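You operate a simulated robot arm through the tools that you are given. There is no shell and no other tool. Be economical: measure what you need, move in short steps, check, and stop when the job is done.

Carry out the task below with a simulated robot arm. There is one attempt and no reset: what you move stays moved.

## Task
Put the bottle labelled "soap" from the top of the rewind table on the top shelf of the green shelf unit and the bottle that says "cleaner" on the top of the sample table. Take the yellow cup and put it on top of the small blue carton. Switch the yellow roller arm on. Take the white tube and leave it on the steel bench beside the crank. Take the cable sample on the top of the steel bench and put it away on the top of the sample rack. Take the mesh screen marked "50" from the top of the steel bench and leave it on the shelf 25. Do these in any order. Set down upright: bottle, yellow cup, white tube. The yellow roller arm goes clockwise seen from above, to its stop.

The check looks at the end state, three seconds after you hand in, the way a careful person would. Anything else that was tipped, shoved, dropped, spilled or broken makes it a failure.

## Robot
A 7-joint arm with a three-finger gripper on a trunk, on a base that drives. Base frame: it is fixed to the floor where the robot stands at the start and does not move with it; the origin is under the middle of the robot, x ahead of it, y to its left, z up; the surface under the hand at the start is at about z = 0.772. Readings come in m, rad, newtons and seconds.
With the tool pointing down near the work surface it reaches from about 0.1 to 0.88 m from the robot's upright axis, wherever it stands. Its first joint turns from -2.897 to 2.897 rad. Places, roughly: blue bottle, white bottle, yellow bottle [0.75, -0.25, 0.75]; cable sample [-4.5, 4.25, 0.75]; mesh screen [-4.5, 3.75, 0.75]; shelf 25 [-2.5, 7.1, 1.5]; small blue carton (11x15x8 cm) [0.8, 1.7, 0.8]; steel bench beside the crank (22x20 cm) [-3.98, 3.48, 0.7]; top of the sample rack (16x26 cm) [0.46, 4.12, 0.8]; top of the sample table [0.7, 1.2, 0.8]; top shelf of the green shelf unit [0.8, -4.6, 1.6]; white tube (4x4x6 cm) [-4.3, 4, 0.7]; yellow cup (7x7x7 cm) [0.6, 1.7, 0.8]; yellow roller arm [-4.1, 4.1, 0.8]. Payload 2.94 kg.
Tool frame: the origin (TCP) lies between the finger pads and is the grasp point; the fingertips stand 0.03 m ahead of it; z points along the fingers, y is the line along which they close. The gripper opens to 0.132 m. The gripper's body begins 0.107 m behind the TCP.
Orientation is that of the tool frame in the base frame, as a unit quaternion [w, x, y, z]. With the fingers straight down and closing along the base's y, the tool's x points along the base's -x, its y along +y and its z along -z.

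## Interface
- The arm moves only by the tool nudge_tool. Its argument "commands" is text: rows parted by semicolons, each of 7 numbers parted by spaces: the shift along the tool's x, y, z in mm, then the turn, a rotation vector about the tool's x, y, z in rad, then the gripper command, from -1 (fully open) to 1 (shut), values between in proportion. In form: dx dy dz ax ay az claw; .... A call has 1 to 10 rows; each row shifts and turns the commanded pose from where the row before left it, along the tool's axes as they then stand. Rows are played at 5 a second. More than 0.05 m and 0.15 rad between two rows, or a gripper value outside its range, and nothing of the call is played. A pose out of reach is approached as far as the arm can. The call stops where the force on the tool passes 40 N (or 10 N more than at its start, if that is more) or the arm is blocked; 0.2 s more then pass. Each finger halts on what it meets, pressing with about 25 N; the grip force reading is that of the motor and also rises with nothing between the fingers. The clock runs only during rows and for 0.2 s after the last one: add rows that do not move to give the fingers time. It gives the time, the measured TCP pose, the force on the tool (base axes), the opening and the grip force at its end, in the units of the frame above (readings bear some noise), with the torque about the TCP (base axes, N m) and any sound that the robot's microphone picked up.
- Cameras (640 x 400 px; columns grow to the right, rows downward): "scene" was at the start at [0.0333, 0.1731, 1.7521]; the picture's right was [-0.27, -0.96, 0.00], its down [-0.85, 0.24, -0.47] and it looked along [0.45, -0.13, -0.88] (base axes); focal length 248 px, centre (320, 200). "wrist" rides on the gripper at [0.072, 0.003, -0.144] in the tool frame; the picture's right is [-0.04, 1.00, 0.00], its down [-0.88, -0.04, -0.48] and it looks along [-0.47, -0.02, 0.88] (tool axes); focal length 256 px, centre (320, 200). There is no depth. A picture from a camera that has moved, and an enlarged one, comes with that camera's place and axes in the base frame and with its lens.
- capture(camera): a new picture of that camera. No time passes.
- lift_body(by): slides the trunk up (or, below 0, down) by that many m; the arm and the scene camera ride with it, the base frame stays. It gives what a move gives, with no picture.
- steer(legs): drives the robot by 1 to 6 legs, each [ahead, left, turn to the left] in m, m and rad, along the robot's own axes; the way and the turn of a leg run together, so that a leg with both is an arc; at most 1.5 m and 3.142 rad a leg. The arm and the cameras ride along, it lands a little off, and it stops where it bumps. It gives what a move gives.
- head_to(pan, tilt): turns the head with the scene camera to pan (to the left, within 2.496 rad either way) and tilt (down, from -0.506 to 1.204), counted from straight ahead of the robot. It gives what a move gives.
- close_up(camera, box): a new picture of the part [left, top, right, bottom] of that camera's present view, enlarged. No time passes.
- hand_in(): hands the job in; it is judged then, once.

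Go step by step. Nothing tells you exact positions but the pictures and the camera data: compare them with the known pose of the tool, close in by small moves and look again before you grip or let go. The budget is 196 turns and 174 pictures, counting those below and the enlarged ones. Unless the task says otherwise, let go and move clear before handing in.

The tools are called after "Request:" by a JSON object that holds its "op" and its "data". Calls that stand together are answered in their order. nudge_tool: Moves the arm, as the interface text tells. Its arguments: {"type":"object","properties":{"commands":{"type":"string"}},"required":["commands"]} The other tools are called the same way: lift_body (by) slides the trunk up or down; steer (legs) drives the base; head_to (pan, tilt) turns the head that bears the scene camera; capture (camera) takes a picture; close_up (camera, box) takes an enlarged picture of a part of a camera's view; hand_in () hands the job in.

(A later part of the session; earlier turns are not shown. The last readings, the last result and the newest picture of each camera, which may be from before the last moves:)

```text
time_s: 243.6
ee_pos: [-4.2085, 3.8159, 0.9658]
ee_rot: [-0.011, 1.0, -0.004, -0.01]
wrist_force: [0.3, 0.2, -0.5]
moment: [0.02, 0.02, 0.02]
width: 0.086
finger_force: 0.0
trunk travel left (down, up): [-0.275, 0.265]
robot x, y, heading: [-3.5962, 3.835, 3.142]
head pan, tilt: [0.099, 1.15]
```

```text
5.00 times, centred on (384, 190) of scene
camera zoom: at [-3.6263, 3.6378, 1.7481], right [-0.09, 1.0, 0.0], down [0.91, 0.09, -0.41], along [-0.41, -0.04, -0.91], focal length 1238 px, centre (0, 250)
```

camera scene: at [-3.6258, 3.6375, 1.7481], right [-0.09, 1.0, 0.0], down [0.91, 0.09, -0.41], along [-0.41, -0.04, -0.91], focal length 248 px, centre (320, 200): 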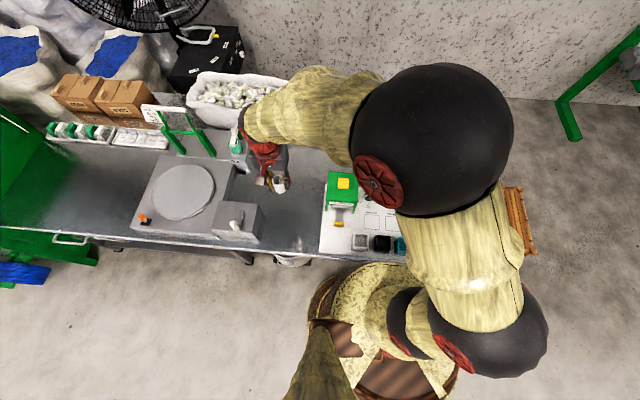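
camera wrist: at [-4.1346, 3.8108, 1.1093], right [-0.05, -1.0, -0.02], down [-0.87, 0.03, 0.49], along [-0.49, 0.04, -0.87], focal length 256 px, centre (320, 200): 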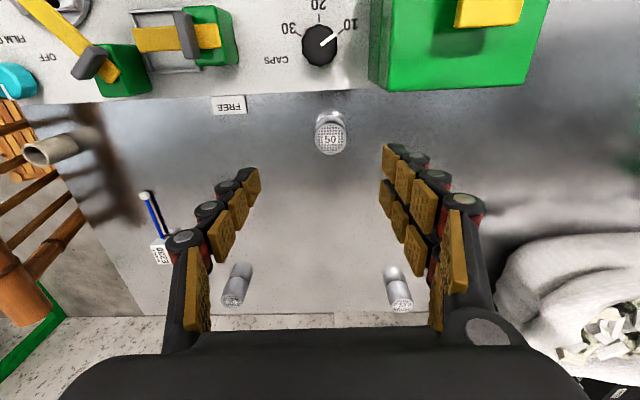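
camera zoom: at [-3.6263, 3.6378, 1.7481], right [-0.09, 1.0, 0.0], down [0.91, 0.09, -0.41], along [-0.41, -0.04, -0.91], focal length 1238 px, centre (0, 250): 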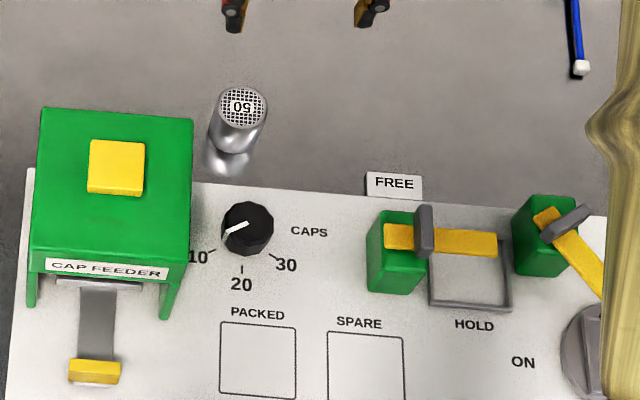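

The screen "50" is at about (-4.237, 3.809). I align and descend part way.

Request:
{"op": "nudge_tool", "data": {"commands": "-28 6 0 0 0 0 -0.3;0 0 45 0 0 0 -0.3;0 0 45 0 0 0 -0.3;0 0 45 0 0 0 -0.3;0 0 25 0 0 0 -0.3;0 0 0 0 0 0 -0.3"}}

Request:
{"op": "capture", "data": {"camera": "wrist"}}

```text
time_s: 245.0
ee_pos: [-4.2393, 3.8131, 0.8057]
ee_rot: [-0.011, 1.0, -0.004, -0.01]
wrist_force: [0.5, -0.9, 0.0]
moment: [-0.01, 0.02, 0.02]
width: 0.0859
finger_force: 0.0
trunk travel left (down, up): [-0.275, 0.265]
robot x, y, heading: [-3.5976, 3.8326, 3.136]
head pan, tilt: [0.099, 1.15]
```

```text
70 pictures are left
camera wrist: at [-4.1663, 3.8075, 0.9486], right [-0.05, -1.0, -0.02], down [-0.87, 0.03, 0.49], along [-0.49, 0.04, -0.87], focal length 256 px, centre (320, 200)
```

wrist: 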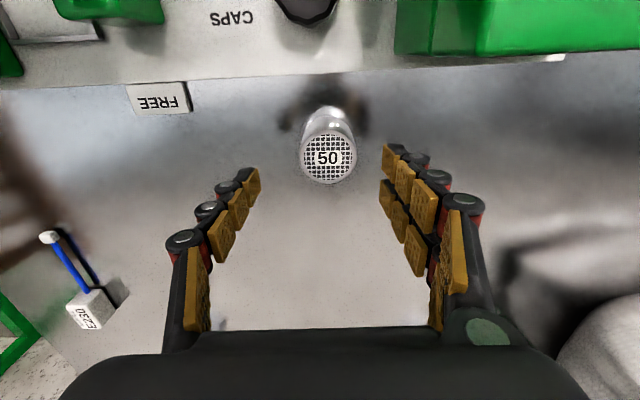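

Request:
{"op": "nudge_tool", "data": {"commands": "-1 5 20 0 0 0 -0.3;0 0 20 0 0 0 -0.3;0 0 20 0 0 0 -0.3;0 0 0 0 0 0 -0.3"}}

Request:
{"op": "capture", "data": {"camera": "wrist"}}

```text
time_s: 246.0
ee_pos: [-4.2438, 3.8099, 0.7432]
ee_rot: [-0.012, 1.0, -0.003, -0.01]
wrist_force: [1.1, 0.8, 0.0]
moment: [0.01, -0.02, 0.0]
width: 0.0857
finger_force: 0.1
trunk travel left (down, up): [-0.275, 0.265]
robot x, y, heading: [-3.5954, 3.834, 3.137]
head pan, tilt: [0.099, 1.15]
```

```text
69 pictures are left
camera wrist: at [-4.1701, 3.804, 0.8865], right [-0.05, -1.0, -0.02], down [-0.87, 0.03, 0.49], along [-0.49, 0.04, -0.87], focal length 256 px, centre (320, 200)
```

wrist: 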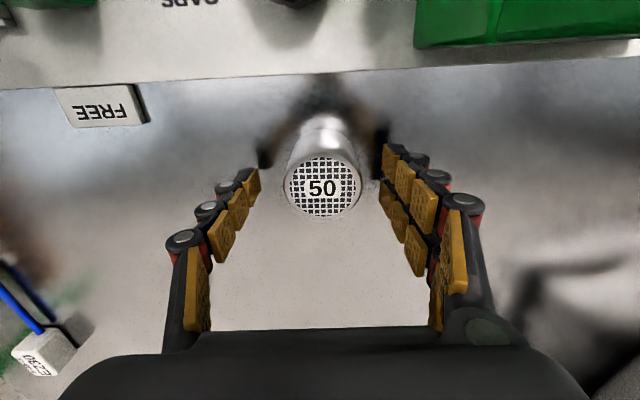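

Top is level with the TCP. A little lower and grip.

Request:
{"op": "nudge_tool", "data": {"commands": "0 1 6 0 0 0 -0.3;0 0 0 0 0 0 0;0 0 0 0 0 0 0.4;0 0 0 0 0 0 0.8;0 0 0 0 0 0 1;0 0 0 0 0 0 1;0 0 0 0 0 0 1"}}

Request:
{"op": "nudge_tool", "data": {"commands": "0 0 -20 0 0 0 1;0 0 -45 0 0 0 1;0 0 -45 0 0 0 1;0 0 -45 0 0 0 1;0 0 -45 0 0 0 1;0 0 -45 0 0 0 1;0 0 -45 0 0 0 1;0 0 -45 0 0 0 1;0 0 0 0 0 0 1"}}

Request:
{"op": "capture", "data": {"camera": "wrist"}}

```text
time_s: 247.6
ee_pos: [-4.2443, 3.8079, 0.7373]
ee_rot: [-0.01, 1.0, -0.004, -0.011]
wrist_force: [0.5, 0.5, 2.3]
moment: [-0.01, 0.01, 0.0]
width: 0.048
finger_force: 25.6
trunk travel left (down, up): [-0.275, 0.265]
robot x, y, heading: [-3.5974, 3.833, 3.14]
head pan, tilt: [0.099, 1.15]
```

```text
time_s: 249.6
ee_pos: [-4.2372, 3.8054, 1.0723]
ee_rot: [-0.01, 1.0, -0.004, -0.009]
wrist_force: [0.2, 1.1, -2.1]
moment: [0.0, 0.02, 0.03]
width: 0.0477
finger_force: 25.6
trunk travel left (down, up): [-0.275, 0.265]
robot x, y, heading: [-3.599, 3.8328, 3.133]
head pan, tilt: [0.099, 1.15]
```

```text
68 pictures are left
camera wrist: at [-4.1629, 3.7996, 1.2152], right [-0.05, -1.0, -0.02], down [-0.87, 0.03, 0.49], along [-0.49, 0.04, -0.87], focal length 256 px, centre (320, 200)
```

wrist: 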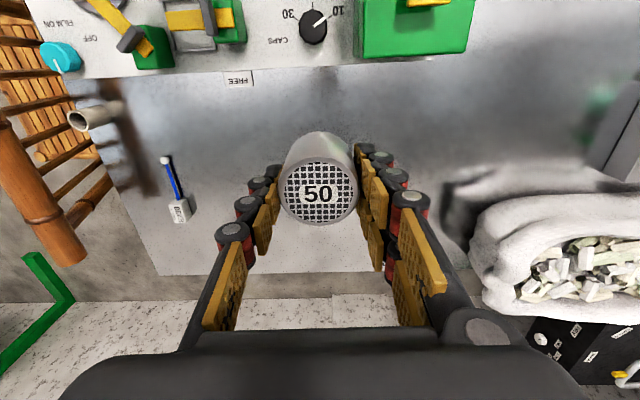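

Screen "50" is held. I retract the hand and back off, then look north for the route to the far shelves.

Request:
{"op": "nudge_tool", "data": {"commands": "40 0 -25 0 0 0 1;40 0 -25 0 0 0 1;40 0 -25 0 0 0 1;40 0 -25 0 0 0 1;0 0 -40 0 0 0 1;0 0 0 0 0 0 1"}}

Request:
{"op": "steer", "data": {"legs": [[-0.3, 0, 0]]}}

Request:
{"op": "head_to", "data": {"pan": -1.5, "tilt": 0.5}}

Request:
{"op": "capture", "data": {"camera": "scene"}}

```text
time_s: 251.0
ee_pos: [-4.0722, 3.7993, 1.2079]
ee_rot: [-0.01, 1.0, -0.003, -0.01]
wrist_force: [-0.6, 0.4, -1.5]
moment: [-0.02, 0.03, 0.0]
width: 0.0479
finger_force: 25.0
trunk travel left (down, up): [-0.275, 0.265]
robot x, y, heading: [-3.5964, 3.8304, 3.137]
head pan, tilt: [0.099, 1.15]
```

```text
time_s: 253.1
ee_pos: [-3.7609, 3.7987, 1.2098]
ee_rot: [-0.011, 1.0, -0.003, -0.011]
wrist_force: [0.9, -0.6, -1.1]
moment: [0.04, 0.04, -0.02]
width: 0.0479
finger_force: 24.5
trunk travel left (down, up): [-0.275, 0.265]
robot x, y, heading: [-3.2879, 3.8334, 3.133]
head pan, tilt: [0.099, 1.15]
```

```text
time_s: 254.7
ee_pos: [-3.7615, 3.7982, 1.2086]
ee_rot: [-0.01, 1.0, -0.002, -0.01]
wrist_force: [0.8, -0.4, -1.5]
moment: [-0.05, 0.02, -0.01]
width: 0.0477
finger_force: 24.8
trunk travel left (down, up): [-0.275, 0.265]
robot x, y, heading: [-3.2866, 3.8337, 3.136]
head pan, tilt: [-1.499, 0.499]
```

```text
67 pictures are left
camera scene: at [-3.2628, 3.7328, 1.7989], right [1.0, 0.07, 0.0], down [0.03, -0.48, -0.88], along [-0.06, 0.88, -0.48], focal length 248 px, centre (320, 200)
```

scene: 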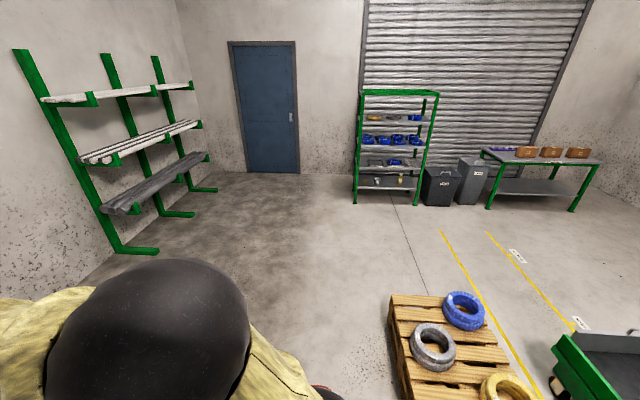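

Request:
{"op": "close_up", "data": {"camera": "scene", "box": [340, 80, 452, 210]}}

Request:
{"op": "steer", "data": {"legs": [[0.08, -1.3, 0], [0, -0.75, 0]]}}

```text
3.08 times, centred on (396, 145) of scene
camera zoom: at [-3.2628, 3.7328, 1.7989], right [1.0, 0.07, 0.0], down [0.03, -0.48, -0.88], along [-0.06, 0.88, -0.48], focal length 762 px, centre (86, 369)
```

zoom: 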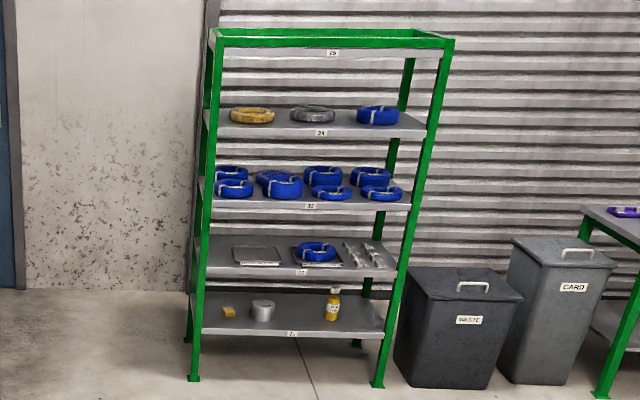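

```text
time_s: 264.8
ee_pos: [-3.8215, 5.8352, 1.2091]
ee_rot: [-0.011, 1.0, -0.01, -0.011]
wrist_force: [0.7, -0.1, -1.9]
moment: [-0.01, 0.01, -0.02]
width: 0.0476
finger_force: 25.0
trunk travel left (down, up): [-0.275, 0.265]
robot x, y, heading: [-3.3505, 5.8609, 3.12]
head pan, tilt: [-1.499, 0.499]
```

Shelf 25 is the top level of the rack (rimmed in green). I turn to face it and shift right to x ≈ -2.5, then raise the trunk.

Request:
{"op": "steer", "data": {"legs": [[0, 0, -1.55], [0, -0.8, 0]]}}

Request:
{"op": "lift_body", "data": {"by": 0.26}}

Request:
{"op": "head_to", "data": {"pan": 0.0, "tilt": 0.6}}

Request:
{"op": "capture", "data": {"camera": "scene"}}

```text
time_s: 272.8
ee_pos: [-2.6066, 6.3521, 1.2093]
ee_rot: [-0.015, 0.714, -0.7, 0.0]
wrist_force: [-0.1, -0.3, -0.9]
moment: [-0.02, -0.03, 0.04]
width: 0.0478
finger_force: 25.7
trunk travel left (down, up): [-0.275, 0.265]
robot x, y, heading: [-2.5571, 5.8772, 1.588]
head pan, tilt: [-1.499, 0.499]
```

```text
time_s: 275.4
ee_pos: [-2.6071, 6.3516, 1.4686]
ee_rot: [-0.014, 0.714, -0.7, 0.0]
wrist_force: [0.1, 0.0, -1.3]
moment: [0.01, -0.01, -0.04]
width: 0.0477
finger_force: 25.3
trunk travel left (down, up): [-0.535, 0.005]
robot x, y, heading: [-2.5623, 5.8781, 1.592]
head pan, tilt: [-1.499, 0.499]
```

```text
time_s: 277.1
ee_pos: [-2.606, 6.3525, 1.4699]
ee_rot: [-0.015, 0.714, -0.7, 0.0]
wrist_force: [0.6, -0.1, -1.1]
moment: [-0.01, -0.02, -0.02]
width: 0.0478
finger_force: 25.2
trunk travel left (down, up): [-0.535, 0.005]
robot x, y, heading: [-2.5577, 5.8813, 1.592]
head pan, tilt: [0.0, 0.6]
```

```text
65 pictures are left
camera scene: at [-2.7504, 5.9338, 2.0498], right [1.0, 0.02, 0.0], down [0.01, -0.56, -0.82], along [-0.02, 0.82, -0.57], focal length 248 px, centre (320, 200)
```

scene: 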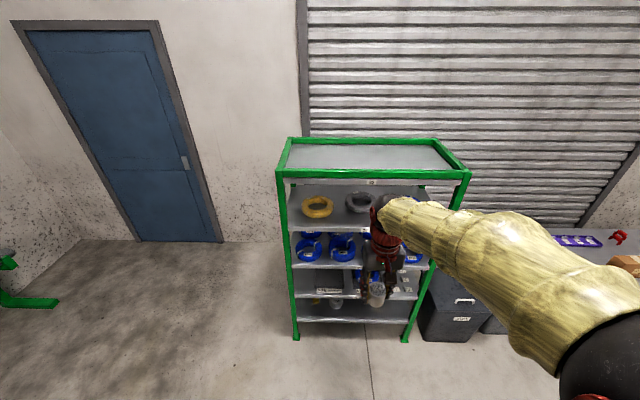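

The top shelf rim spans y ≈ 6.89–7.28, x ≈ -2.95 to -2.13, rim z ≈ 1.53. I raise the hand, then drive forward.

Request:
{"op": "nudge_tool", "data": {"commands": "0 0 -45 0 0 0 1;0 0 -45 0 0 0 1;0 0 -45 0 0 0 1;0 0 -45 0 0 0 1;0 0 -40 0 0 0 1;0 0 0 0 0 0 1"}}

Request:
{"op": "steer", "data": {"legs": [[0.5, 0, -0.02]]}}

Request:
{"op": "capture", "data": {"camera": "wrist"}}

Request:
{"op": "capture", "data": {"camera": "scene"}}

```text
time_s: 278.4
ee_pos: [-2.6072, 6.3482, 1.692]
ee_rot: [-0.015, 0.714, -0.7, 0.0]
wrist_force: [-0.2, 0.0, -1.6]
moment: [0.03, 0.01, 0.02]
width: 0.0478
finger_force: 25.0
trunk travel left (down, up): [-0.535, 0.005]
robot x, y, heading: [-2.5579, 5.877, 1.592]
head pan, tilt: [0.0, 0.6]
```

```text
time_s: 281.4
ee_pos: [-2.61, 6.8504, 1.691]
ee_rot: [-0.015, 0.71, -0.704, 0.0]
wrist_force: [-0.8, 0.6, -1.3]
moment: [-0.02, -0.03, 0.02]
width: 0.0478
finger_force: 25.0
trunk travel left (down, up): [-0.535, 0.005]
robot x, y, heading: [-2.5683, 6.3774, 1.578]
head pan, tilt: [0.0, 0.6]
```

```text
64 pictures are left
camera wrist: at [-2.6166, 6.7767, 1.8338], right [-1.0, 0.03, -0.02], down [0.02, 0.87, 0.49], along [0.03, 0.49, -0.87], focal length 256 px, centre (320, 200)
```

wrist: 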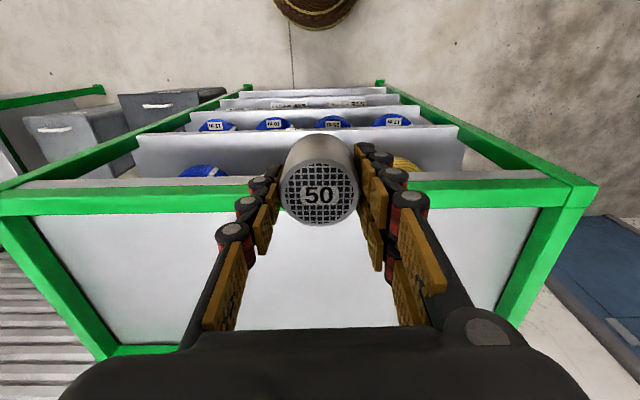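

```text
63 pictures are left
camera scene: at [-2.7576, 6.4379, 2.0498], right [1.0, 0.01, 0.0], down [0.01, -0.57, -0.82], along [-0.01, 0.82, -0.57], focal length 248 px, centre (320, 200)
```

scene: 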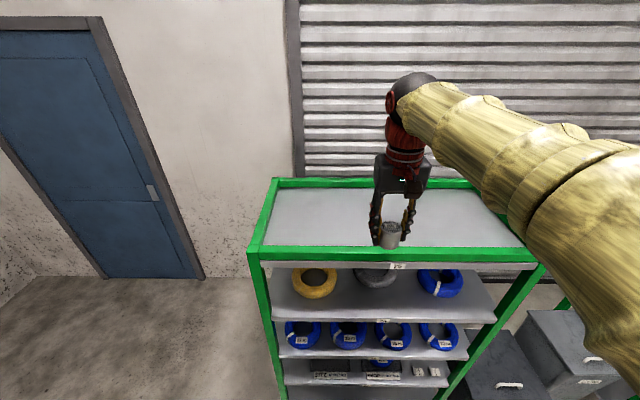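

Shelf 25 is empty. I move forward 0.21 m over its middle.

Request:
{"op": "nudge_tool", "data": {"commands": "-42 0 0 0 0 0 1;-42 0 0 0 0 0 1;-42 0 0 0 0 0 1;-42 0 5 0 0 0 1;-42 0 5 0 0 0 1;0 0 0 0 0 0 1"}}

Request:
{"op": "capture", "data": {"camera": "wrist"}}

```text
time_s: 282.8
ee_pos: [-2.6156, 7.0584, 1.689]
ee_rot: [-0.015, 0.71, -0.704, -0.001]
wrist_force: [0.1, -1.6, -0.8]
moment: [0.11, -0.01, 0.01]
width: 0.0477
finger_force: 25.0
trunk travel left (down, up): [-0.535, 0.005]
robot x, y, heading: [-2.5671, 6.3778, 1.583]
head pan, tilt: [0.0, 0.6]
```

```text
62 pictures are left
camera wrist: at [-2.622, 6.9838, 1.8319], right [-1.0, 0.03, -0.02], down [0.02, 0.87, 0.5], along [0.03, 0.5, -0.87], focal length 256 px, centre (320, 200)
```

wrist: 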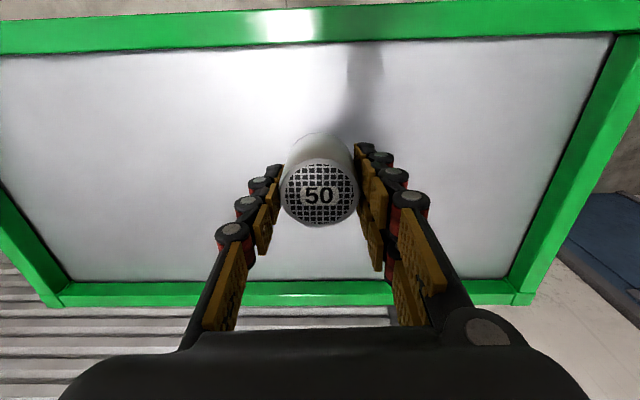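

Central above the shelf. I lower.

Request:
{"op": "nudge_tool", "data": {"commands": "0 0 30 0 0 0 1;0 0 30 0 0 0 1;0 0 20 0 0 0 1;0 0 8 0 0 0 1;0 0 6 0 0 0 1;0 0 0 0 0 0 1"}}

Request:
{"op": "capture", "data": {"camera": "wrist"}}

Request:
{"op": "close_up", "data": {"camera": "scene", "box": [330, 140, 458, 260]}}

```text
time_s: 284.2
ee_pos: [-2.6102, 7.0611, 1.5931]
ee_rot: [-0.015, 0.709, -0.705, 0.001]
wrist_force: [0.0, -0.2, -0.8]
moment: [0.0, 0.01, 0.02]
width: 0.0478
finger_force: 25.3
trunk travel left (down, up): [-0.535, 0.005]
robot x, y, heading: [-2.5713, 6.3793, 1.586]
head pan, tilt: [0.0, 0.6]
```

```text
61 pictures are left
camera wrist: at [-2.6162, 6.9877, 1.7352], right [-1.0, 0.03, -0.02], down [0.02, 0.87, 0.49], along [0.03, 0.49, -0.87], focal length 256 px, centre (320, 200)
```

wrist: 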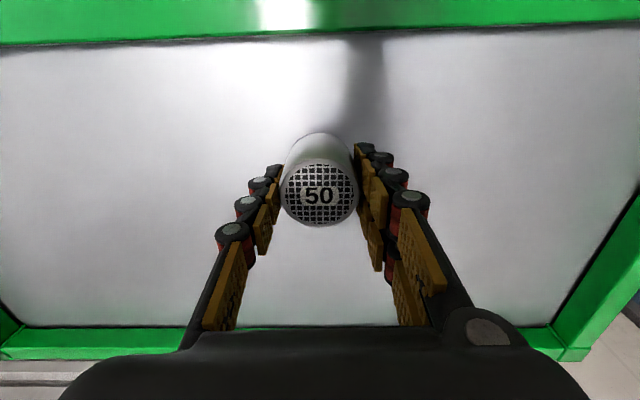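

```text
3.33 times, centred on (394, 200) of scene
camera zoom: at [-2.7576, 6.4367, 2.0498], right [1.0, 0.01, 0.0], down [0.01, -0.57, -0.82], along [-0.01, 0.82, -0.57], focal length 825 px, centre (73, 200)
```

zoom: 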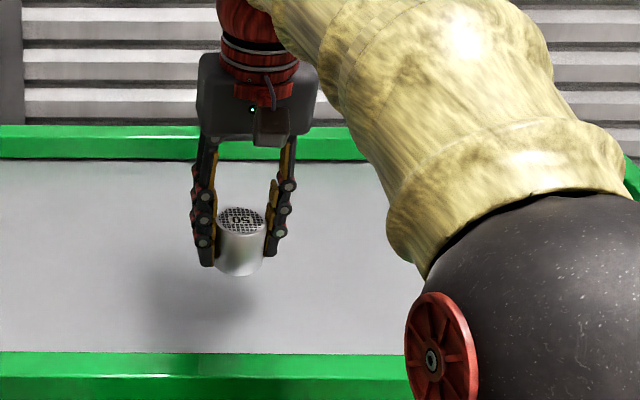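

Request:
{"op": "nudge_tool", "data": {"commands": "0 0 8 0 0 0 1;0 0 6 0 0 0 1;0 0 4 0 0 0 1;0 0 4 0 0 0 1;0 0 3 0 0 0 1;0 0 3 0 0 0 1;0 0 0 0 0 0 1"}}

```text
time_s: 285.8
ee_pos: [-2.6086, 7.0634, 1.5623]
ee_rot: [-0.015, 0.71, -0.704, -0.001]
wrist_force: [0.3, 0.3, -1.9]
moment: [0.04, 0.0, -0.02]
width: 0.0478
finger_force: 25.0
trunk travel left (down, up): [-0.535, 0.005]
robot x, y, heading: [-2.5676, 6.3791, 1.585]
head pan, tilt: [0.0, 0.6]
```

Request:
{"op": "nudge_tool", "data": {"commands": "0 0 3 0 0 0 1;0 0 3 0 0 0 1;0 0 2 0 0 0 1;0 0 2 0 0 0 1;0 0 0 0 0 0 1"}}

Request:
{"op": "close_up", "data": {"camera": "scene", "box": [330, 160, 426, 230]}}

```text
time_s: 287.0
ee_pos: [-2.609, 7.063, 1.5528]
ee_rot: [-0.014, 0.71, -0.704, 0.0]
wrist_force: [0.1, 0.7, -1.8]
moment: [-0.01, 0.0, -0.01]
width: 0.0478
finger_force: 24.8
trunk travel left (down, up): [-0.535, 0.005]
robot x, y, heading: [-2.5688, 6.3796, 1.58]
head pan, tilt: [0.0, 0.6]
```

```text
5.71 times, centred on (378, 195) of scene
camera zoom: at [-2.7576, 6.4371, 2.0498], right [1.0, 0.01, 0.0], down [0.01, -0.57, -0.82], along [-0.01, 0.82, -0.57], focal length 1415 px, centre (-11, 229)
```

zoom: 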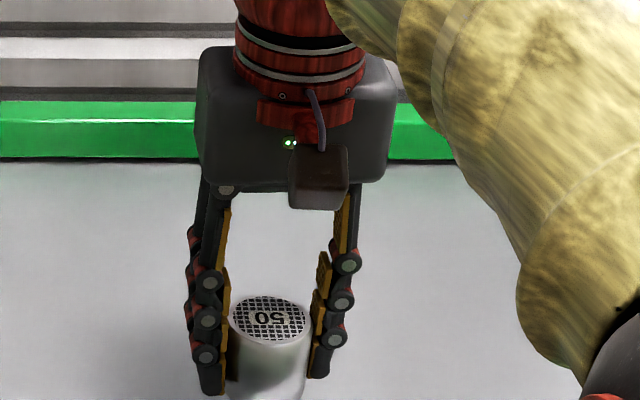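

Request:
{"op": "nudge_tool", "data": {"commands": "0 0 2 0 0 0 1;0 0 2 0 0 0 1;0 0 2 0 0 0 1;0 0 2 0 0 0 1;0 0 0 0 0 0 1"}}

Request:
{"op": "close_up", "data": {"camera": "scene", "box": [330, 180, 426, 250]}}

```text
time_s: 288.2
ee_pos: [-2.6087, 7.0631, 1.5444]
ee_rot: [-0.015, 0.71, -0.704, 0.0]
wrist_force: [-0.3, -0.2, -1.3]
moment: [-0.02, 0.01, -0.01]
width: 0.0478
finger_force: 24.7
trunk travel left (down, up): [-0.535, 0.005]
robot x, y, heading: [-2.5675, 6.3798, 1.584]
head pan, tilt: [0.0, 0.6]
```

```text
5.71 times, centred on (378, 215) of scene
camera zoom: at [-2.7576, 6.437, 2.0498], right [1.0, 0.01, 0.0], down [0.01, -0.57, -0.82], along [-0.01, 0.82, -0.57], focal length 1415 px, centre (-11, 114)
```

zoom: 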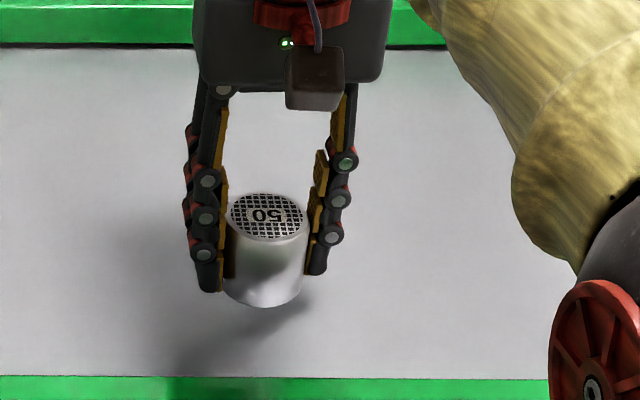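

Request:
{"op": "nudge_tool", "data": {"commands": "0 0 2 0 0 0 1;0 0 2 0 0 0 1;0 0 2 0 0 0 1;0 0 2 0 0 0 1;0 0 2 0 0 0 1;0 0 0 0 0 0 1"}}

```text
time_s: 289.6
ee_pos: [-2.6082, 7.0623, 1.5359]
ee_rot: [-0.015, 0.71, -0.704, 0.001]
wrist_force: [0.0, 0.5, -1.4]
moment: [0.05, -0.05, -0.02]
width: 0.0475
finger_force: 25.2
trunk travel left (down, up): [-0.535, 0.005]
robot x, y, heading: [-2.5642, 6.3822, 1.582]
head pan, tilt: [0.0, 0.6]
```

Request:
{"op": "nudge_tool", "data": {"commands": "0 0 2 0 0 0 1;0 0 2 0 0 0 1;0 0 2 0 0 0 1;0 0 2 0 0 0 1;0 0 2 0 0 0 1;0 0 2 0 0 0 1;0 0 0 0 0 0 1"}}

Request:
{"op": "close_up", "data": {"camera": "scene", "box": [330, 180, 426, 250]}}

```text
time_s: 291.2
ee_pos: [-2.6095, 7.0612, 1.5229]
ee_rot: [-0.015, 0.71, -0.704, 0.0]
wrist_force: [0.0, -0.3, -1.1]
moment: [0.01, 0.01, -0.01]
width: 0.0479
finger_force: 25.2
trunk travel left (down, up): [-0.535, 0.005]
robot x, y, heading: [-2.5697, 6.3817, 1.582]
head pan, tilt: [0.0, 0.6]
```

```text
5.71 times, centred on (378, 215) of scene
camera zoom: at [-2.7576, 6.4371, 2.0498], right [1.0, 0.01, 0.0], down [0.01, -0.57, -0.82], along [-0.01, 0.82, -0.57], focal length 1415 px, centre (-11, 114)
```

zoom: 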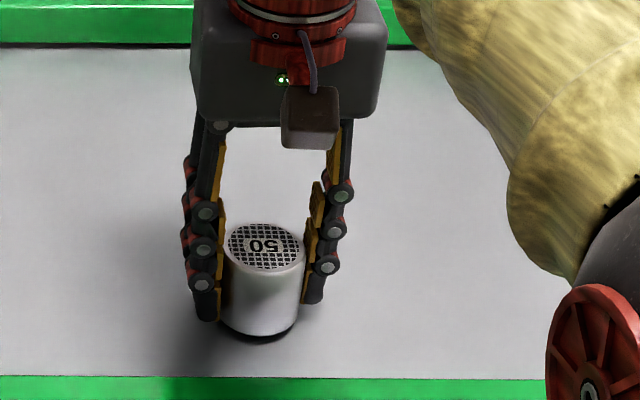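

Request:
{"op": "nudge_tool", "data": {"commands": "0 0 2 0 0 0 1;0 0 1.5 0 0 0 1;0 0 1.5 0 0 0 1;0 0 0 0 0 0 1"}}

```text
time_s: 292.2
ee_pos: [-2.6078, 7.0637, 1.5195]
ee_rot: [-0.015, 0.71, -0.704, 0.0]
wrist_force: [-0.7, -0.5, -2.4]
moment: [-0.05, 0.0, -0.04]
width: 0.0479
finger_force: 25.3
trunk travel left (down, up): [-0.535, 0.005]
robot x, y, heading: [-2.5673, 6.3788, 1.583]
head pan, tilt: [0.0, 0.6]
```

Request:
{"op": "nudge_tool", "data": {"commands": "0 0 1.5 0 0 0 1;0 0 1.5 0 0 0 1;0 0 1.5 0 0 0 1;0 0 0 0 0 0 1"}}

```text
time_s: 293.2
ee_pos: [-2.6093, 7.0641, 1.5172]
ee_rot: [-0.017, 0.71, -0.704, -0.002]
wrist_force: [0.0, 3.2, 18.5]
moment: [0.05, 0.0, 0.0]
width: 0.0478
finger_force: 25.2
trunk travel left (down, up): [-0.535, 0.005]
robot x, y, heading: [-2.5681, 6.3773, 1.582]
head pan, tilt: [0.0, 0.6]
```

Contact. Ease up, release, and rise.

Request:
{"op": "nudge_tool", "data": {"commands": "0 0 -3 0 0 0 1;0 0 0 0 0 0 0.2;0 0 0 0 0 0 0;0 0 0 0 0 0 -0.3;0 0 0 0 0 0 -0.3;0 0 0 0 0 0 -0.3"}}

Request:
{"op": "nudge_tool", "data": {"commands": "0 0 -20 0 0 0 -0.3;0 0 -40 0 0 0 -0.3;0 0 -40 0 0 0 -0.3;0 0 -40 0 0 0 -0.3;20 0 -20 0 0 0 -0.3;30 0 0 0 0 0 -0.3;0 0 0 0 0 0 -0.3"}}

Request:
{"op": "close_up", "data": {"camera": "scene", "box": [240, 130, 560, 330]}}

```text
time_s: 294.6
ee_pos: [-2.609, 7.0644, 1.5176]
ee_rot: [-0.014, 0.71, -0.704, 0.0]
wrist_force: [0.8, -0.4, -0.4]
moment: [-0.03, 0.04, 0.0]
width: 0.0859
finger_force: 0.0
trunk travel left (down, up): [-0.535, 0.005]
robot x, y, heading: [-2.5691, 6.3824, 1.584]
head pan, tilt: [0.0, 0.6]
```

```text
time_s: 296.2
ee_pos: [-2.6123, 7.012, 1.6768]
ee_rot: [-0.014, 0.71, -0.704, 0.001]
wrist_force: [-0.3, 1.2, -0.2]
moment: [-0.05, -0.02, 0.03]
width: 0.0858
finger_force: 0.1
trunk travel left (down, up): [-0.535, 0.005]
robot x, y, heading: [-2.5653, 6.3756, 1.581]
head pan, tilt: [0.0, 0.6]
```

```text
2.00 times, centred on (400, 230) of scene
camera zoom: at [-2.7579, 6.439, 2.0497], right [1.0, 0.01, 0.0], down [0.01, -0.57, -0.82], along [-0.01, 0.82, -0.57], focal length 495 px, centre (160, 140)
```

zoom: 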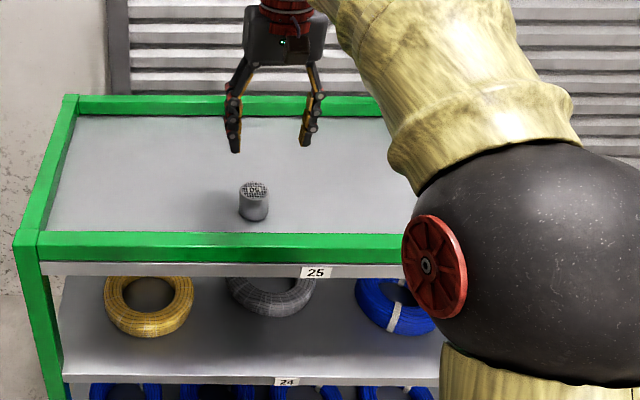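

Screen 50 stands on shelf 25. Now back off, lower the trunk, and return to the bench for the cable sample.

Request:
{"op": "steer", "data": {"legs": [[-0.52, 0, 0]]}}

Request:
{"op": "lift_body", "data": {"by": -0.26}}

Request:
{"op": "nudge_tool", "data": {"commands": "35 0 20 0 0 0 -0.3;35 0 20 0 0 0 -0.3;35 0 20 0 0 0 -0.3;35 0 20 0 0 0 -0.3;10 0 45 0 0 0 -0.3;0 0 45 0 0 0 -0.3;0 0 0 0 0 0 -0.3"}}

Request:
{"op": "steer", "data": {"legs": [[0, 0.8, 0], [0, 0, 1.56]]}}

```text
time_s: 299.2
ee_pos: [-2.6062, 6.4998, 1.6768]
ee_rot: [-0.015, 0.71, -0.704, 0.001]
wrist_force: [0.6, -0.2, 0.3]
moment: [0.08, -0.01, 0.04]
width: 0.086
finger_force: 0.1
trunk travel left (down, up): [-0.535, 0.005]
robot x, y, heading: [-2.5627, 5.8691, 1.577]
head pan, tilt: [0.0, 0.6]
```

```text
time_s: 301.9
ee_pos: [-2.6056, 6.5006, 1.4184]
ee_rot: [-0.015, 0.71, -0.704, 0.0]
wrist_force: [0.4, -0.3, -0.2]
moment: [-0.02, 0.02, 0.02]
width: 0.0858
finger_force: 0.0
trunk travel left (down, up): [-0.275, 0.265]
robot x, y, heading: [-2.5615, 5.8717, 1.581]
head pan, tilt: [0.0, 0.6]
```

```text
time_s: 303.5
ee_pos: [-2.6019, 6.3545, 1.2492]
ee_rot: [-0.015, 0.708, -0.706, -0.001]
wrist_force: [-0.5, 0.7, 0.1]
moment: [0.0, -0.01, 0.01]
width: 0.0858
finger_force: 0.0
trunk travel left (down, up): [-0.275, 0.265]
robot x, y, heading: [-2.5623, 5.8671, 1.58]
head pan, tilt: [0.0, 0.6]
```

```text
time_s: 311.6
ee_pos: [-3.864, 5.8379, 1.2478]
ee_rot: [-0.01, 1.0, -0.005, -0.01]
wrist_force: [0.2, -0.5, 0.4]
moment: [0.02, -0.01, 0.0]
width: 0.0859
finger_force: 0.0
trunk travel left (down, up): [-0.275, 0.265]
robot x, y, heading: [-3.3779, 5.8678, 3.137]
head pan, tilt: [0.0, 0.6]
```

Request:
{"op": "steer", "data": {"legs": [[0, 1.0, 0], [0, 0.88, 0]]}}

Request:
{"op": "head_to", "data": {"pan": -0.3, "tilt": 1.0}}

Request:
{"op": "capture", "data": {"camera": "scene"}}

```text
time_s: 321.1
ee_pos: [-3.8633, 3.9375, 1.2473]
ee_rot: [-0.011, 1.0, 0.007, -0.01]
wrist_force: [-0.1, -0.9, -0.1]
moment: [0.01, 0.0, 0.02]
width: 0.0857
finger_force: 0.0
trunk travel left (down, up): [-0.275, 0.265]
robot x, y, heading: [-3.3797, 3.9806, -3.12]
head pan, tilt: [0.0, 0.6]
```

```text
time_s: 322.0
ee_pos: [-3.8642, 3.9375, 1.2474]
ee_rot: [-0.01, 1.0, 0.007, -0.01]
wrist_force: [-0.8, -0.7, -0.1]
moment: [0.05, 0.04, -0.01]
width: 0.0856
finger_force: 0.1
trunk travel left (down, up): [-0.275, 0.265]
robot x, y, heading: [-3.3797, 3.9819, -3.124]
head pan, tilt: [-0.3, 1.0]
```

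```text
55 pictures are left
camera scene: at [-3.4118, 3.8102, 1.7579], right [0.28, 0.96, 0.0], down [0.81, -0.24, -0.54], along [-0.52, 0.15, -0.84], focal length 248 px, centre (320, 200)
```

scene: 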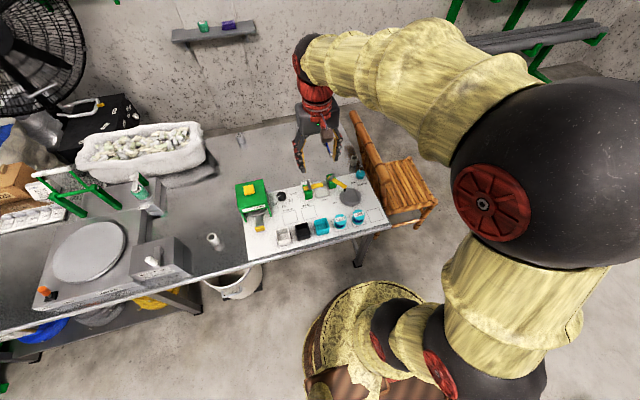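

Tube still upright beside the crank. I advance 0.27 m toward the bench.

Request:
{"op": "steer", "data": {"legs": [[0.27, 0, -0.02]]}}

Request:
{"op": "nudge_tool", "data": {"commands": "-40 -20 25 0 0 0 -0.3;-40 -20 25 0 0 0 -0.3;-40 -20 25 0 0 0 -0.3;-40 -20 25 0 0 0 -0.3;0 -40 25 0 0 0 -0.3;0 -40 20 0 0 0 -0.3;0 -40 0 0 0 0 -0.3;0 0 30 0 0 0 -0.3;0 0 0 0 0 0 -0.3"}}

Request:
{"op": "capture", "data": {"camera": "wrist"}}

```text
time_s: 323.9
ee_pos: [-4.1382, 3.9463, 1.2479]
ee_rot: [-0.011, 1.0, -0.004, -0.011]
wrist_force: [0.2, 0.0, 0.0]
moment: [-0.01, -0.06, -0.02]
width: 0.0857
finger_force: 0.0
trunk travel left (down, up): [-0.275, 0.265]
robot x, y, heading: [-3.6519, 3.9784, 3.136]
head pan, tilt: [-0.3, 1.0]
```

```text
refused: row 1 steps farther than a row can; nothing moved
```

```text
54 pictures are left
camera wrist: at [-4.0634, 3.9413, 1.39], right [-0.05, -1.0, -0.02], down [-0.87, 0.03, 0.49], along [-0.49, 0.04, -0.87], focal length 256 px, centre (320, 200)
```

wrist: 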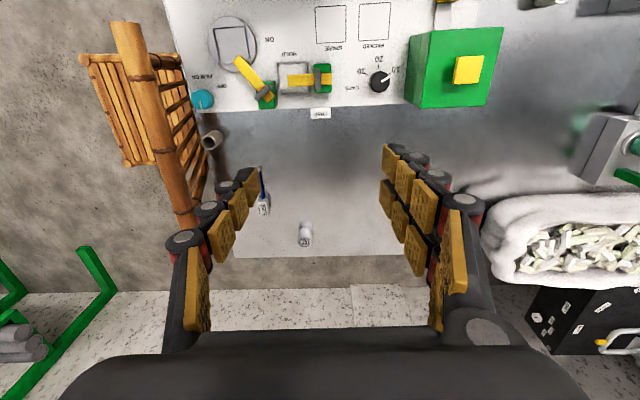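

Tag is at about (-4.457, 4.151), cable runs to (-4.345, 4.14). I move over the tag.

Request:
{"op": "nudge_tool", "data": {"commands": "-31 -20 30 0 0 0 -0.3;-31 -20 30 0 0 0 -0.3;-31 -20 30 0 0 0 -0.3;-31 -20 30 0 0 0 -0.3;-31 -20 30 0 0 0 -0.3;-31 -20 30 0 0 0 -0.3;-31 -20 30 0 0 0 -0.3;-31 -20 30 0 0 0 -0.3;-31 -20 30 0 0 0 -0.3;-31 -20 30 0 0 0 -0.3"}}

Request:
{"op": "capture", "data": {"camera": "wrist"}}

```text
time_s: 326.1
ee_pos: [-4.4544, 4.1521, 0.9539]
ee_rot: [-0.01, 1.0, -0.002, -0.011]
wrist_force: [-0.1, 0.2, 0.6]
moment: [-0.04, -0.06, 0.0]
width: 0.0856
finger_force: 0.1
trunk travel left (down, up): [-0.275, 0.265]
robot x, y, heading: [-3.6512, 3.985, 3.134]
head pan, tilt: [-0.3, 1.0]
```

```text
53 pictures are left
camera wrist: at [-4.3798, 4.1473, 1.0965], right [-0.05, -1.0, -0.02], down [-0.87, 0.03, 0.49], along [-0.49, 0.04, -0.87], focal length 256 px, centre (320, 200)
```

wrist: 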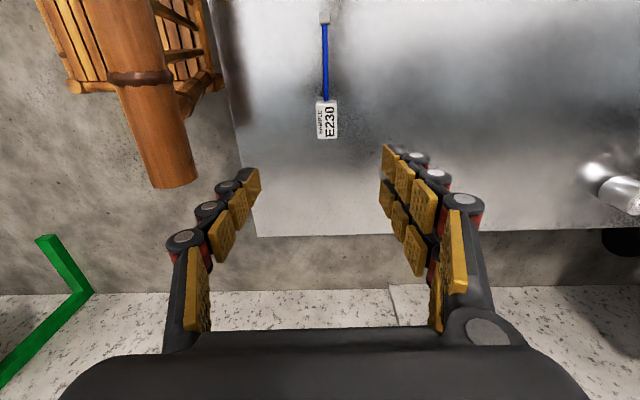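

Aligned within a centimetre; I trim and descend most of the way.

Request:
{"op": "nudge_tool", "data": {"commands": "-6 9 40 0 0 0 -0.3;0 0 45 0 0 0 -0.3;0 0 45 0 0 0 -0.3;0 0 45 0 0 0 -0.3;0 0 25 0 0 0 -0.3;0 0 0 0 0 0 -0.3"}}

Request:
{"op": "capture", "data": {"camera": "wrist"}}

```text
time_s: 327.5
ee_pos: [-4.4651, 4.1497, 0.7582]
ee_rot: [-0.01, 1.0, -0.003, -0.011]
wrist_force: [0.5, -0.1, 0.3]
moment: [0.03, 0.0, -0.03]
width: 0.086
finger_force: 0.1
trunk travel left (down, up): [-0.275, 0.265]
robot x, y, heading: [-3.6481, 3.9835, 3.134]
head pan, tilt: [-0.3, 1.0]
```

```text
52 pictures are left
camera wrist: at [-4.3903, 4.1444, 0.8995], right [-0.05, -1.0, -0.02], down [-0.87, 0.03, 0.49], along [-0.49, 0.04, -0.87], focal length 256 px, centre (320, 200)
```

wrist: 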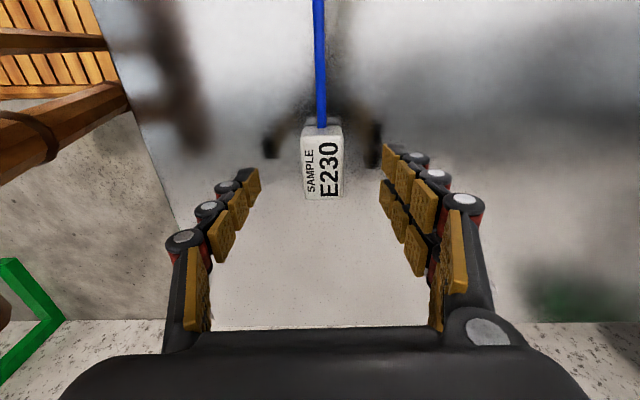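

Request:
{"op": "nudge_tool", "data": {"commands": "0 1 10 0 0 0 -0.3;0 0 8 0 0 0 -0.3;0 0 6 0 0 0 -0.3;0 0 3 0 0 0 -0.3;0 0 0 0 0 0 -0.3"}}

Request:
{"op": "capture", "data": {"camera": "wrist"}}

```text
time_s: 328.7
ee_pos: [-4.4624, 4.1494, 0.7316]
ee_rot: [-0.011, 1.0, -0.004, -0.011]
wrist_force: [0.7, -0.1, -1.3]
moment: [-0.01, 0.02, 0.0]
width: 0.0862
finger_force: 0.1
trunk travel left (down, up): [-0.275, 0.265]
robot x, y, heading: [-3.6498, 3.9761, 3.133]
head pan, tilt: [-0.3, 1.0]
```

```text
51 pictures are left
camera wrist: at [-4.3883, 4.1449, 0.8741], right [-0.05, -1.0, -0.02], down [-0.87, 0.03, 0.49], along [-0.49, 0.04, -0.87], focal length 256 px, centre (320, 200)
```

wrist: 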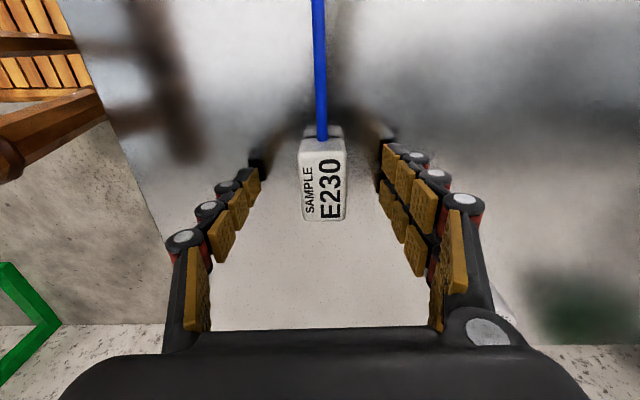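

Request:
{"op": "nudge_tool", "data": {"commands": "0 0 4 0 0 0 -0.3;0 0 0 0 0 0 0;0 0 0 0 0 0 0.4;0 0 0 0 0 0 0.8;0 0 0 0 0 0 1;0 0 0 0 0 0 1;0 0 0 0 0 0 1"}}

Request:
{"op": "nudge_tool", "data": {"commands": "0 0 -15 0 0 0 1;0 0 -30 0 0 0 1;0 0 0 0 0 0 1"}}

Request:
{"op": "capture", "data": {"camera": "wrist"}}

```text
time_s: 330.3
ee_pos: [-4.4632, 4.1503, 0.7304]
ee_rot: [-0.011, 1.0, -0.002, -0.013]
wrist_force: [-2.4, -11.3, 21.8]
moment: [-0.66, -0.34, -0.23]
width: 0.0297
finger_force: 19.1
trunk travel left (down, up): [-0.275, 0.265]
robot x, y, heading: [-3.6512, 3.9794, 3.142]
head pan, tilt: [-0.3, 1.0]
```

```text
time_s: 331.1
ee_pos: [-4.461, 4.1504, 0.7713]
ee_rot: [-0.01, 1.0, -0.004, -0.01]
wrist_force: [-0.6, 1.1, -0.7]
moment: [0.02, 0.01, 0.04]
width: 0.0295
finger_force: 25.0
trunk travel left (down, up): [-0.275, 0.265]
robot x, y, heading: [-3.651, 3.9788, 3.136]
head pan, tilt: [-0.3, 1.0]
```

```text
50 pictures are left
camera wrist: at [-4.3855, 4.145, 0.914], right [-0.05, -1.0, -0.02], down [-0.87, 0.03, 0.49], along [-0.49, 0.04, -0.87], focal length 256 px, centre (320, 200)
```

wrist: 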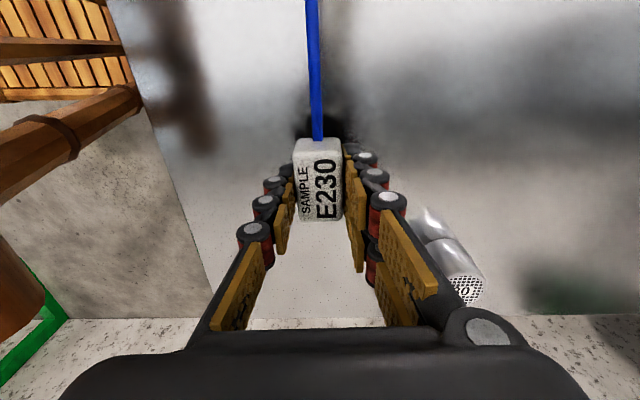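

The cable sample is gripped by its tag (0.03 m). I lift it and retract before driving.

Request:
{"op": "nudge_tool", "data": {"commands": "0 0 -45 0 0 0 1;0 0 -45 0 0 0 1;0 0 -45 0 0 0 1;0 0 -45 0 0 0 1;0 0 -45 0 0 0 1;0 0 -45 0 0 0 1;0 0 -45 0 0 0 1;0 0 -45 0 0 0 1;0 0 -45 0 0 0 1;0 0 -45 0 0 0 1"}}

Request:
{"op": "nudge_tool", "data": {"commands": "45 10 0 0 0 0 1;45 10 0 0 0 0 1;45 10 0 0 0 0 1;45 10 0 0 0 0 1;45 10 0 0 0 0 1;45 10 0 0 0 0 1;45 10 0 0 0 0 1;0 0 0 0 0 0 1"}}

Request:
{"op": "steer", "data": {"legs": [[-0.35, 0, 0]]}}

Request:
{"op": "capture", "data": {"camera": "wrist"}}

```text
time_s: 333.3
ee_pos: [-4.4464, 4.1393, 1.2212]
ee_rot: [-0.011, 1.0, -0.004, -0.011]
wrist_force: [0.7, -0.2, -0.7]
moment: [0.04, 0.06, 0.0]
width: 0.0294
finger_force: 25.3
trunk travel left (down, up): [-0.275, 0.265]
robot x, y, heading: [-3.6509, 3.9829, 3.139]
head pan, tilt: [-0.3, 1.0]
```

```text
time_s: 335.1
ee_pos: [-4.1382, 4.066, 1.2098]
ee_rot: [-0.012, 1.0, -0.003, -0.009]
wrist_force: [0.7, 0.0, -1.1]
moment: [-0.01, 0.03, 0.0]
width: 0.0293
finger_force: 24.2
trunk travel left (down, up): [-0.275, 0.265]
robot x, y, heading: [-3.6498, 3.9786, 3.134]
head pan, tilt: [-0.3, 1.0]
```

```text
time_s: 337.4
ee_pos: [-3.7878, 4.066, 1.2107]
ee_rot: [-0.011, 1.0, -0.006, -0.01]
wrist_force: [-0.2, 0.1, -1.2]
moment: [0.0, 0.04, -0.01]
width: 0.0293
finger_force: 25.3
trunk travel left (down, up): [-0.275, 0.265]
robot x, y, heading: [-3.3043, 3.9773, 3.134]
head pan, tilt: [-0.3, 1.0]
```

```text
49 pictures are left
camera wrist: at [-3.7142, 4.0605, 1.3534], right [-0.05, -1.0, -0.02], down [-0.87, 0.04, 0.5], along [-0.49, 0.04, -0.87], focal length 256 px, centre (320, 200)
```

wrist: 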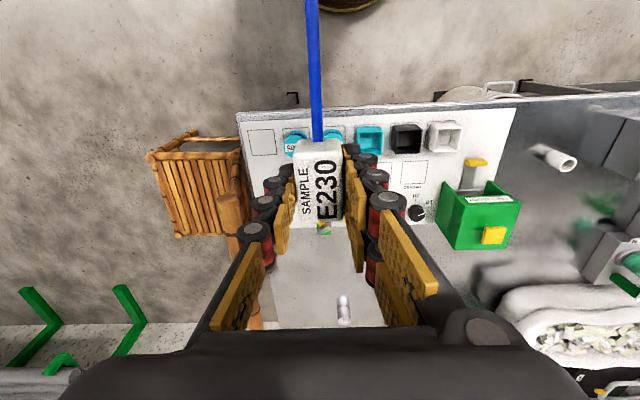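

Next I drive round: south to y ≈ 2.25, then check the pose.

Request:
{"op": "steer", "data": {"legs": [[0, 0.85, 0], [0, 0.88, 0]]}}

```text
time_s: 346.1
ee_pos: [-3.8184, 2.3296, 1.2106]
ee_rot: [-0.01, 1.0, -0.006, -0.011]
wrist_force: [0.1, 0.1, -0.9]
moment: [0.01, -0.01, 0.01]
width: 0.0293
finger_force: 24.5
trunk travel left (down, up): [-0.275, 0.265]
robot x, y, heading: [-3.3302, 2.2412, 3.133]
head pan, tilt: [-0.3, 1.0]
```

Request:
{"op": "steer", "data": {"legs": [[-1.3, 0, 0], [-1.35, 0, 0], [0, 0, -1.57], [0, 0, -1.57]]}}

Request:
{"op": "head_to", "data": {"pan": 0.9, "tilt": 0.6}}

Request:
{"op": "capture", "data": {"camera": "scene"}}

```text
time_s: 366.3
ee_pos: [-0.2434, 2.1741, 1.2104]
ee_rot: [0.01, -0.029, 0.999, -0.01]
wrist_force: [-0.9, -0.2, -0.4]
moment: [0.01, 0.02, 0.02]
width: 0.0293
finger_force: 24.9
trunk travel left (down, up): [-0.275, 0.265]
robot x, y, heading: [-0.7358, 2.2322, 0.052]
head pan, tilt: [-0.3, 1.0]
```

```text
time_s: 367.7
ee_pos: [-0.2428, 2.172, 1.21]
ee_rot: [0.01, -0.028, 1.0, -0.01]
wrist_force: [-1.0, -0.3, -0.3]
moment: [-0.05, -0.01, 0.02]
width: 0.0292
finger_force: 24.7
trunk travel left (down, up): [-0.275, 0.265]
robot x, y, heading: [-0.7384, 2.2331, 0.061]
head pan, tilt: [0.901, 0.6]
```

```text
48 pictures are left
camera scene: at [-0.7242, 2.4913, 1.7898], right [0.82, -0.58, 0.0], down [-0.33, -0.46, -0.82], along [0.48, 0.67, -0.57], focal length 248 px, centre (320, 200)
```

scene: 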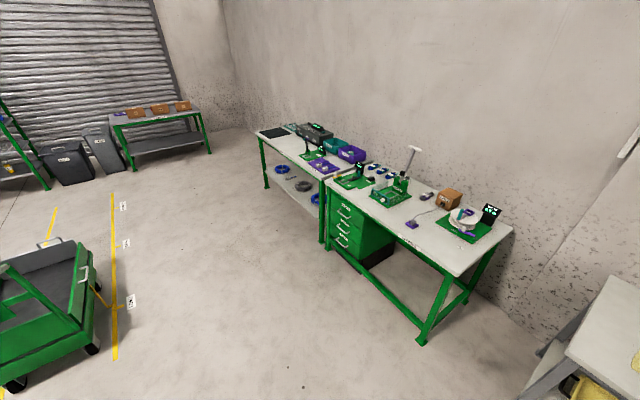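

Request:
{"op": "close_up", "data": {"camera": "scene", "box": [270, 120, 430, 220]}}

Request:
{"op": "steer", "data": {"legs": [[0, 1.0, -0.06], [0.25, 0.75, 0]]}}

Request:
{"op": "head_to", "data": {"pan": 0.1, "tilt": 0.8}}

Request:
{"op": "capture", "data": {"camera": "scene"}}

```text
4.00 times, centred on (350, 170) of scene
camera zoom: at [-0.7242, 2.4913, 1.7898], right [0.82, -0.58, 0.0], down [-0.33, -0.46, -0.82], along [0.48, 0.67, -0.57], focal length 990 px, centre (200, 320)
```

zoom: 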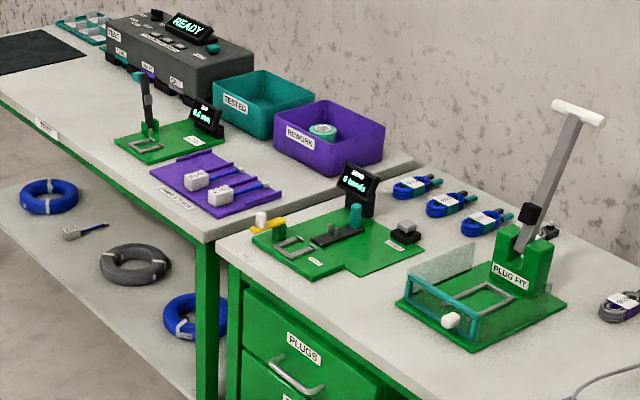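

```text
time_s: 376.7
ee_pos: [0.0188, 3.8442, 1.2101]
ee_rot: [0.01, 0.034, 0.999, -0.011]
wrist_force: [0.1, -0.5, -0.7]
moment: [-0.02, -0.03, -0.01]
width: 0.0293
finger_force: 25.3
trunk travel left (down, up): [-0.275, 0.265]
robot x, y, heading: [-0.4637, 3.9623, -0.067]
head pan, tilt: [0.901, 0.6]
```

```text
time_s: 377.9
ee_pos: [0.0175, 3.8444, 1.2103]
ee_rot: [0.01, 0.035, 0.999, -0.011]
wrist_force: [0.1, 0.5, -1.2]
moment: [-0.02, -0.02, 0.01]
width: 0.0295
finger_force: 24.9
trunk travel left (down, up): [-0.275, 0.265]
robot x, y, heading: [-0.4645, 3.9584, -0.068]
head pan, tilt: [0.099, 0.799]
```

```text
46 pictures are left
camera scene: at [-0.3991, 4.1562, 1.773], right [0.03, -1.0, 0.0], down [-0.72, -0.02, -0.7], along [0.7, 0.02, -0.72], focal length 248 px, centre (320, 200)
```

scene: 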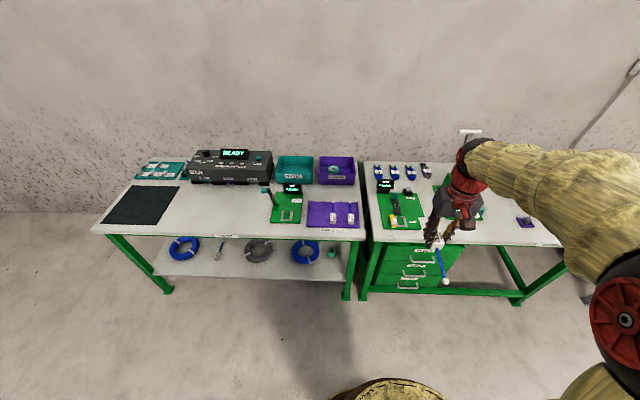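

Request:
{"op": "close_up", "data": {"camera": "scene", "box": [290, 185, 386, 245]}}

Request:
{"op": "close_up", "data": {"camera": "scene", "box": [390, 190, 486, 300]}}

```text
6.67 times, centred on (338, 215) of scene
camera zoom: at [-0.3991, 4.1562, 1.773], right [0.03, -1.0, 0.0], down [-0.72, -0.02, -0.7], along [0.7, 0.02, -0.72], focal length 1651 px, centre (200, 100)
```

zoom: 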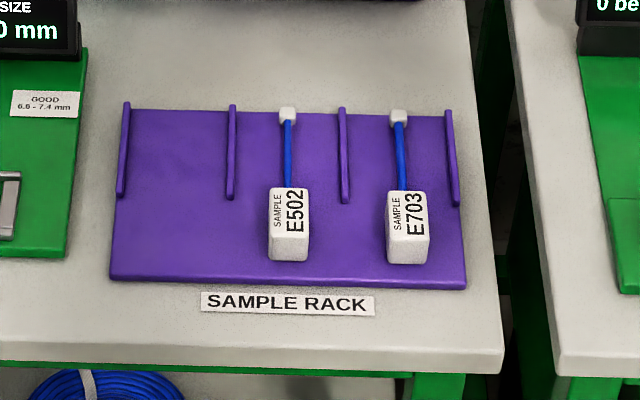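

```text
3.64 times, centred on (438, 245) of scene
camera zoom: at [-0.3991, 4.1562, 1.773], right [0.03, -1.0, 0.0], down [-0.72, -0.02, -0.7], along [0.7, 0.02, -0.72], focal length 900 px, centre (-109, 36)
```

zoom: 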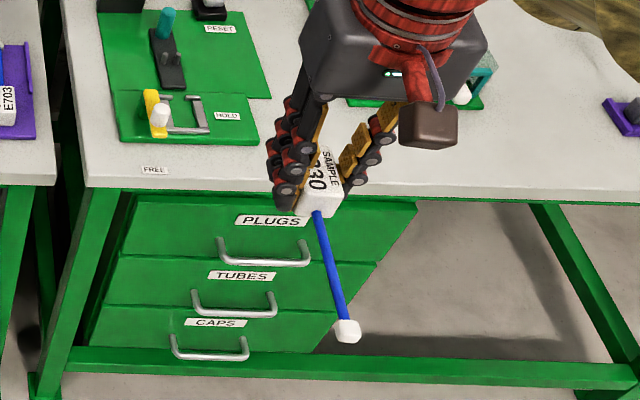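

The sample rack is the purple tray with three ribbed slots; the left slot (y ≈ 4.20) is empty, and the others lie with the cable pointing away. Mine points toward me, so I try turning the wrist half a turn in free space.

Request:
{"op": "nudge_tool", "data": {"commands": "0 0 0 0 0 0.15 1;0 0 0 0 0 0.15 1;0 0 0 0 0 0.15 1;0 0 0 0 0 0.15 1;0 0 0 0 0 0.15 1;0 0 0 0 0 0.15 1;0 0 0 0 0 0.15 1;0 0 0 0 0 0.15 1;0 0 0 0 0 0.15 1;0 0 0 0 0 0.15 1"}}

```text
time_s: 380.1
ee_pos: [0.0175, 3.8439, 1.2101]
ee_rot: [0.015, 0.707, 0.707, -0.001]
wrist_force: [0.5, 0.0, -0.9]
moment: [-0.02, 0.02, -0.03]
width: 0.0292
finger_force: 24.7
trunk travel left (down, up): [-0.275, 0.265]
robot x, y, heading: [-0.4656, 3.9594, -0.066]
head pan, tilt: [0.099, 0.799]
```

A quarter turn worked; I continue.

Request:
{"op": "nudge_tool", "data": {"commands": "0 0 0 0 0 0.15 1;0 0 0 0 0 0.15 1;0 0 0 0 0 0.15 1;0 0 0 0 0 0.15 1;0 0 0 0 0 0.15 1;0 0 0 0 0 0.15 1;0 0 0 0 0 0.15 1;0 0 0 0 0 0.15 1;0 0 0 0 0 0.15 1;0 0 0 0 0 0.15 1"}}

```text
time_s: 382.3
ee_pos: [0.0182, 3.8434, 1.21]
ee_rot: [0.011, 0.999, 0.035, 0.009]
wrist_force: [-0.3, -0.2, -1.6]
moment: [0.01, -0.02, -0.02]
width: 0.0292
finger_force: 25.1
trunk travel left (down, up): [-0.275, 0.265]
robot x, y, heading: [-0.4619, 3.959, -0.069]
head pan, tilt: [0.099, 0.799]
```

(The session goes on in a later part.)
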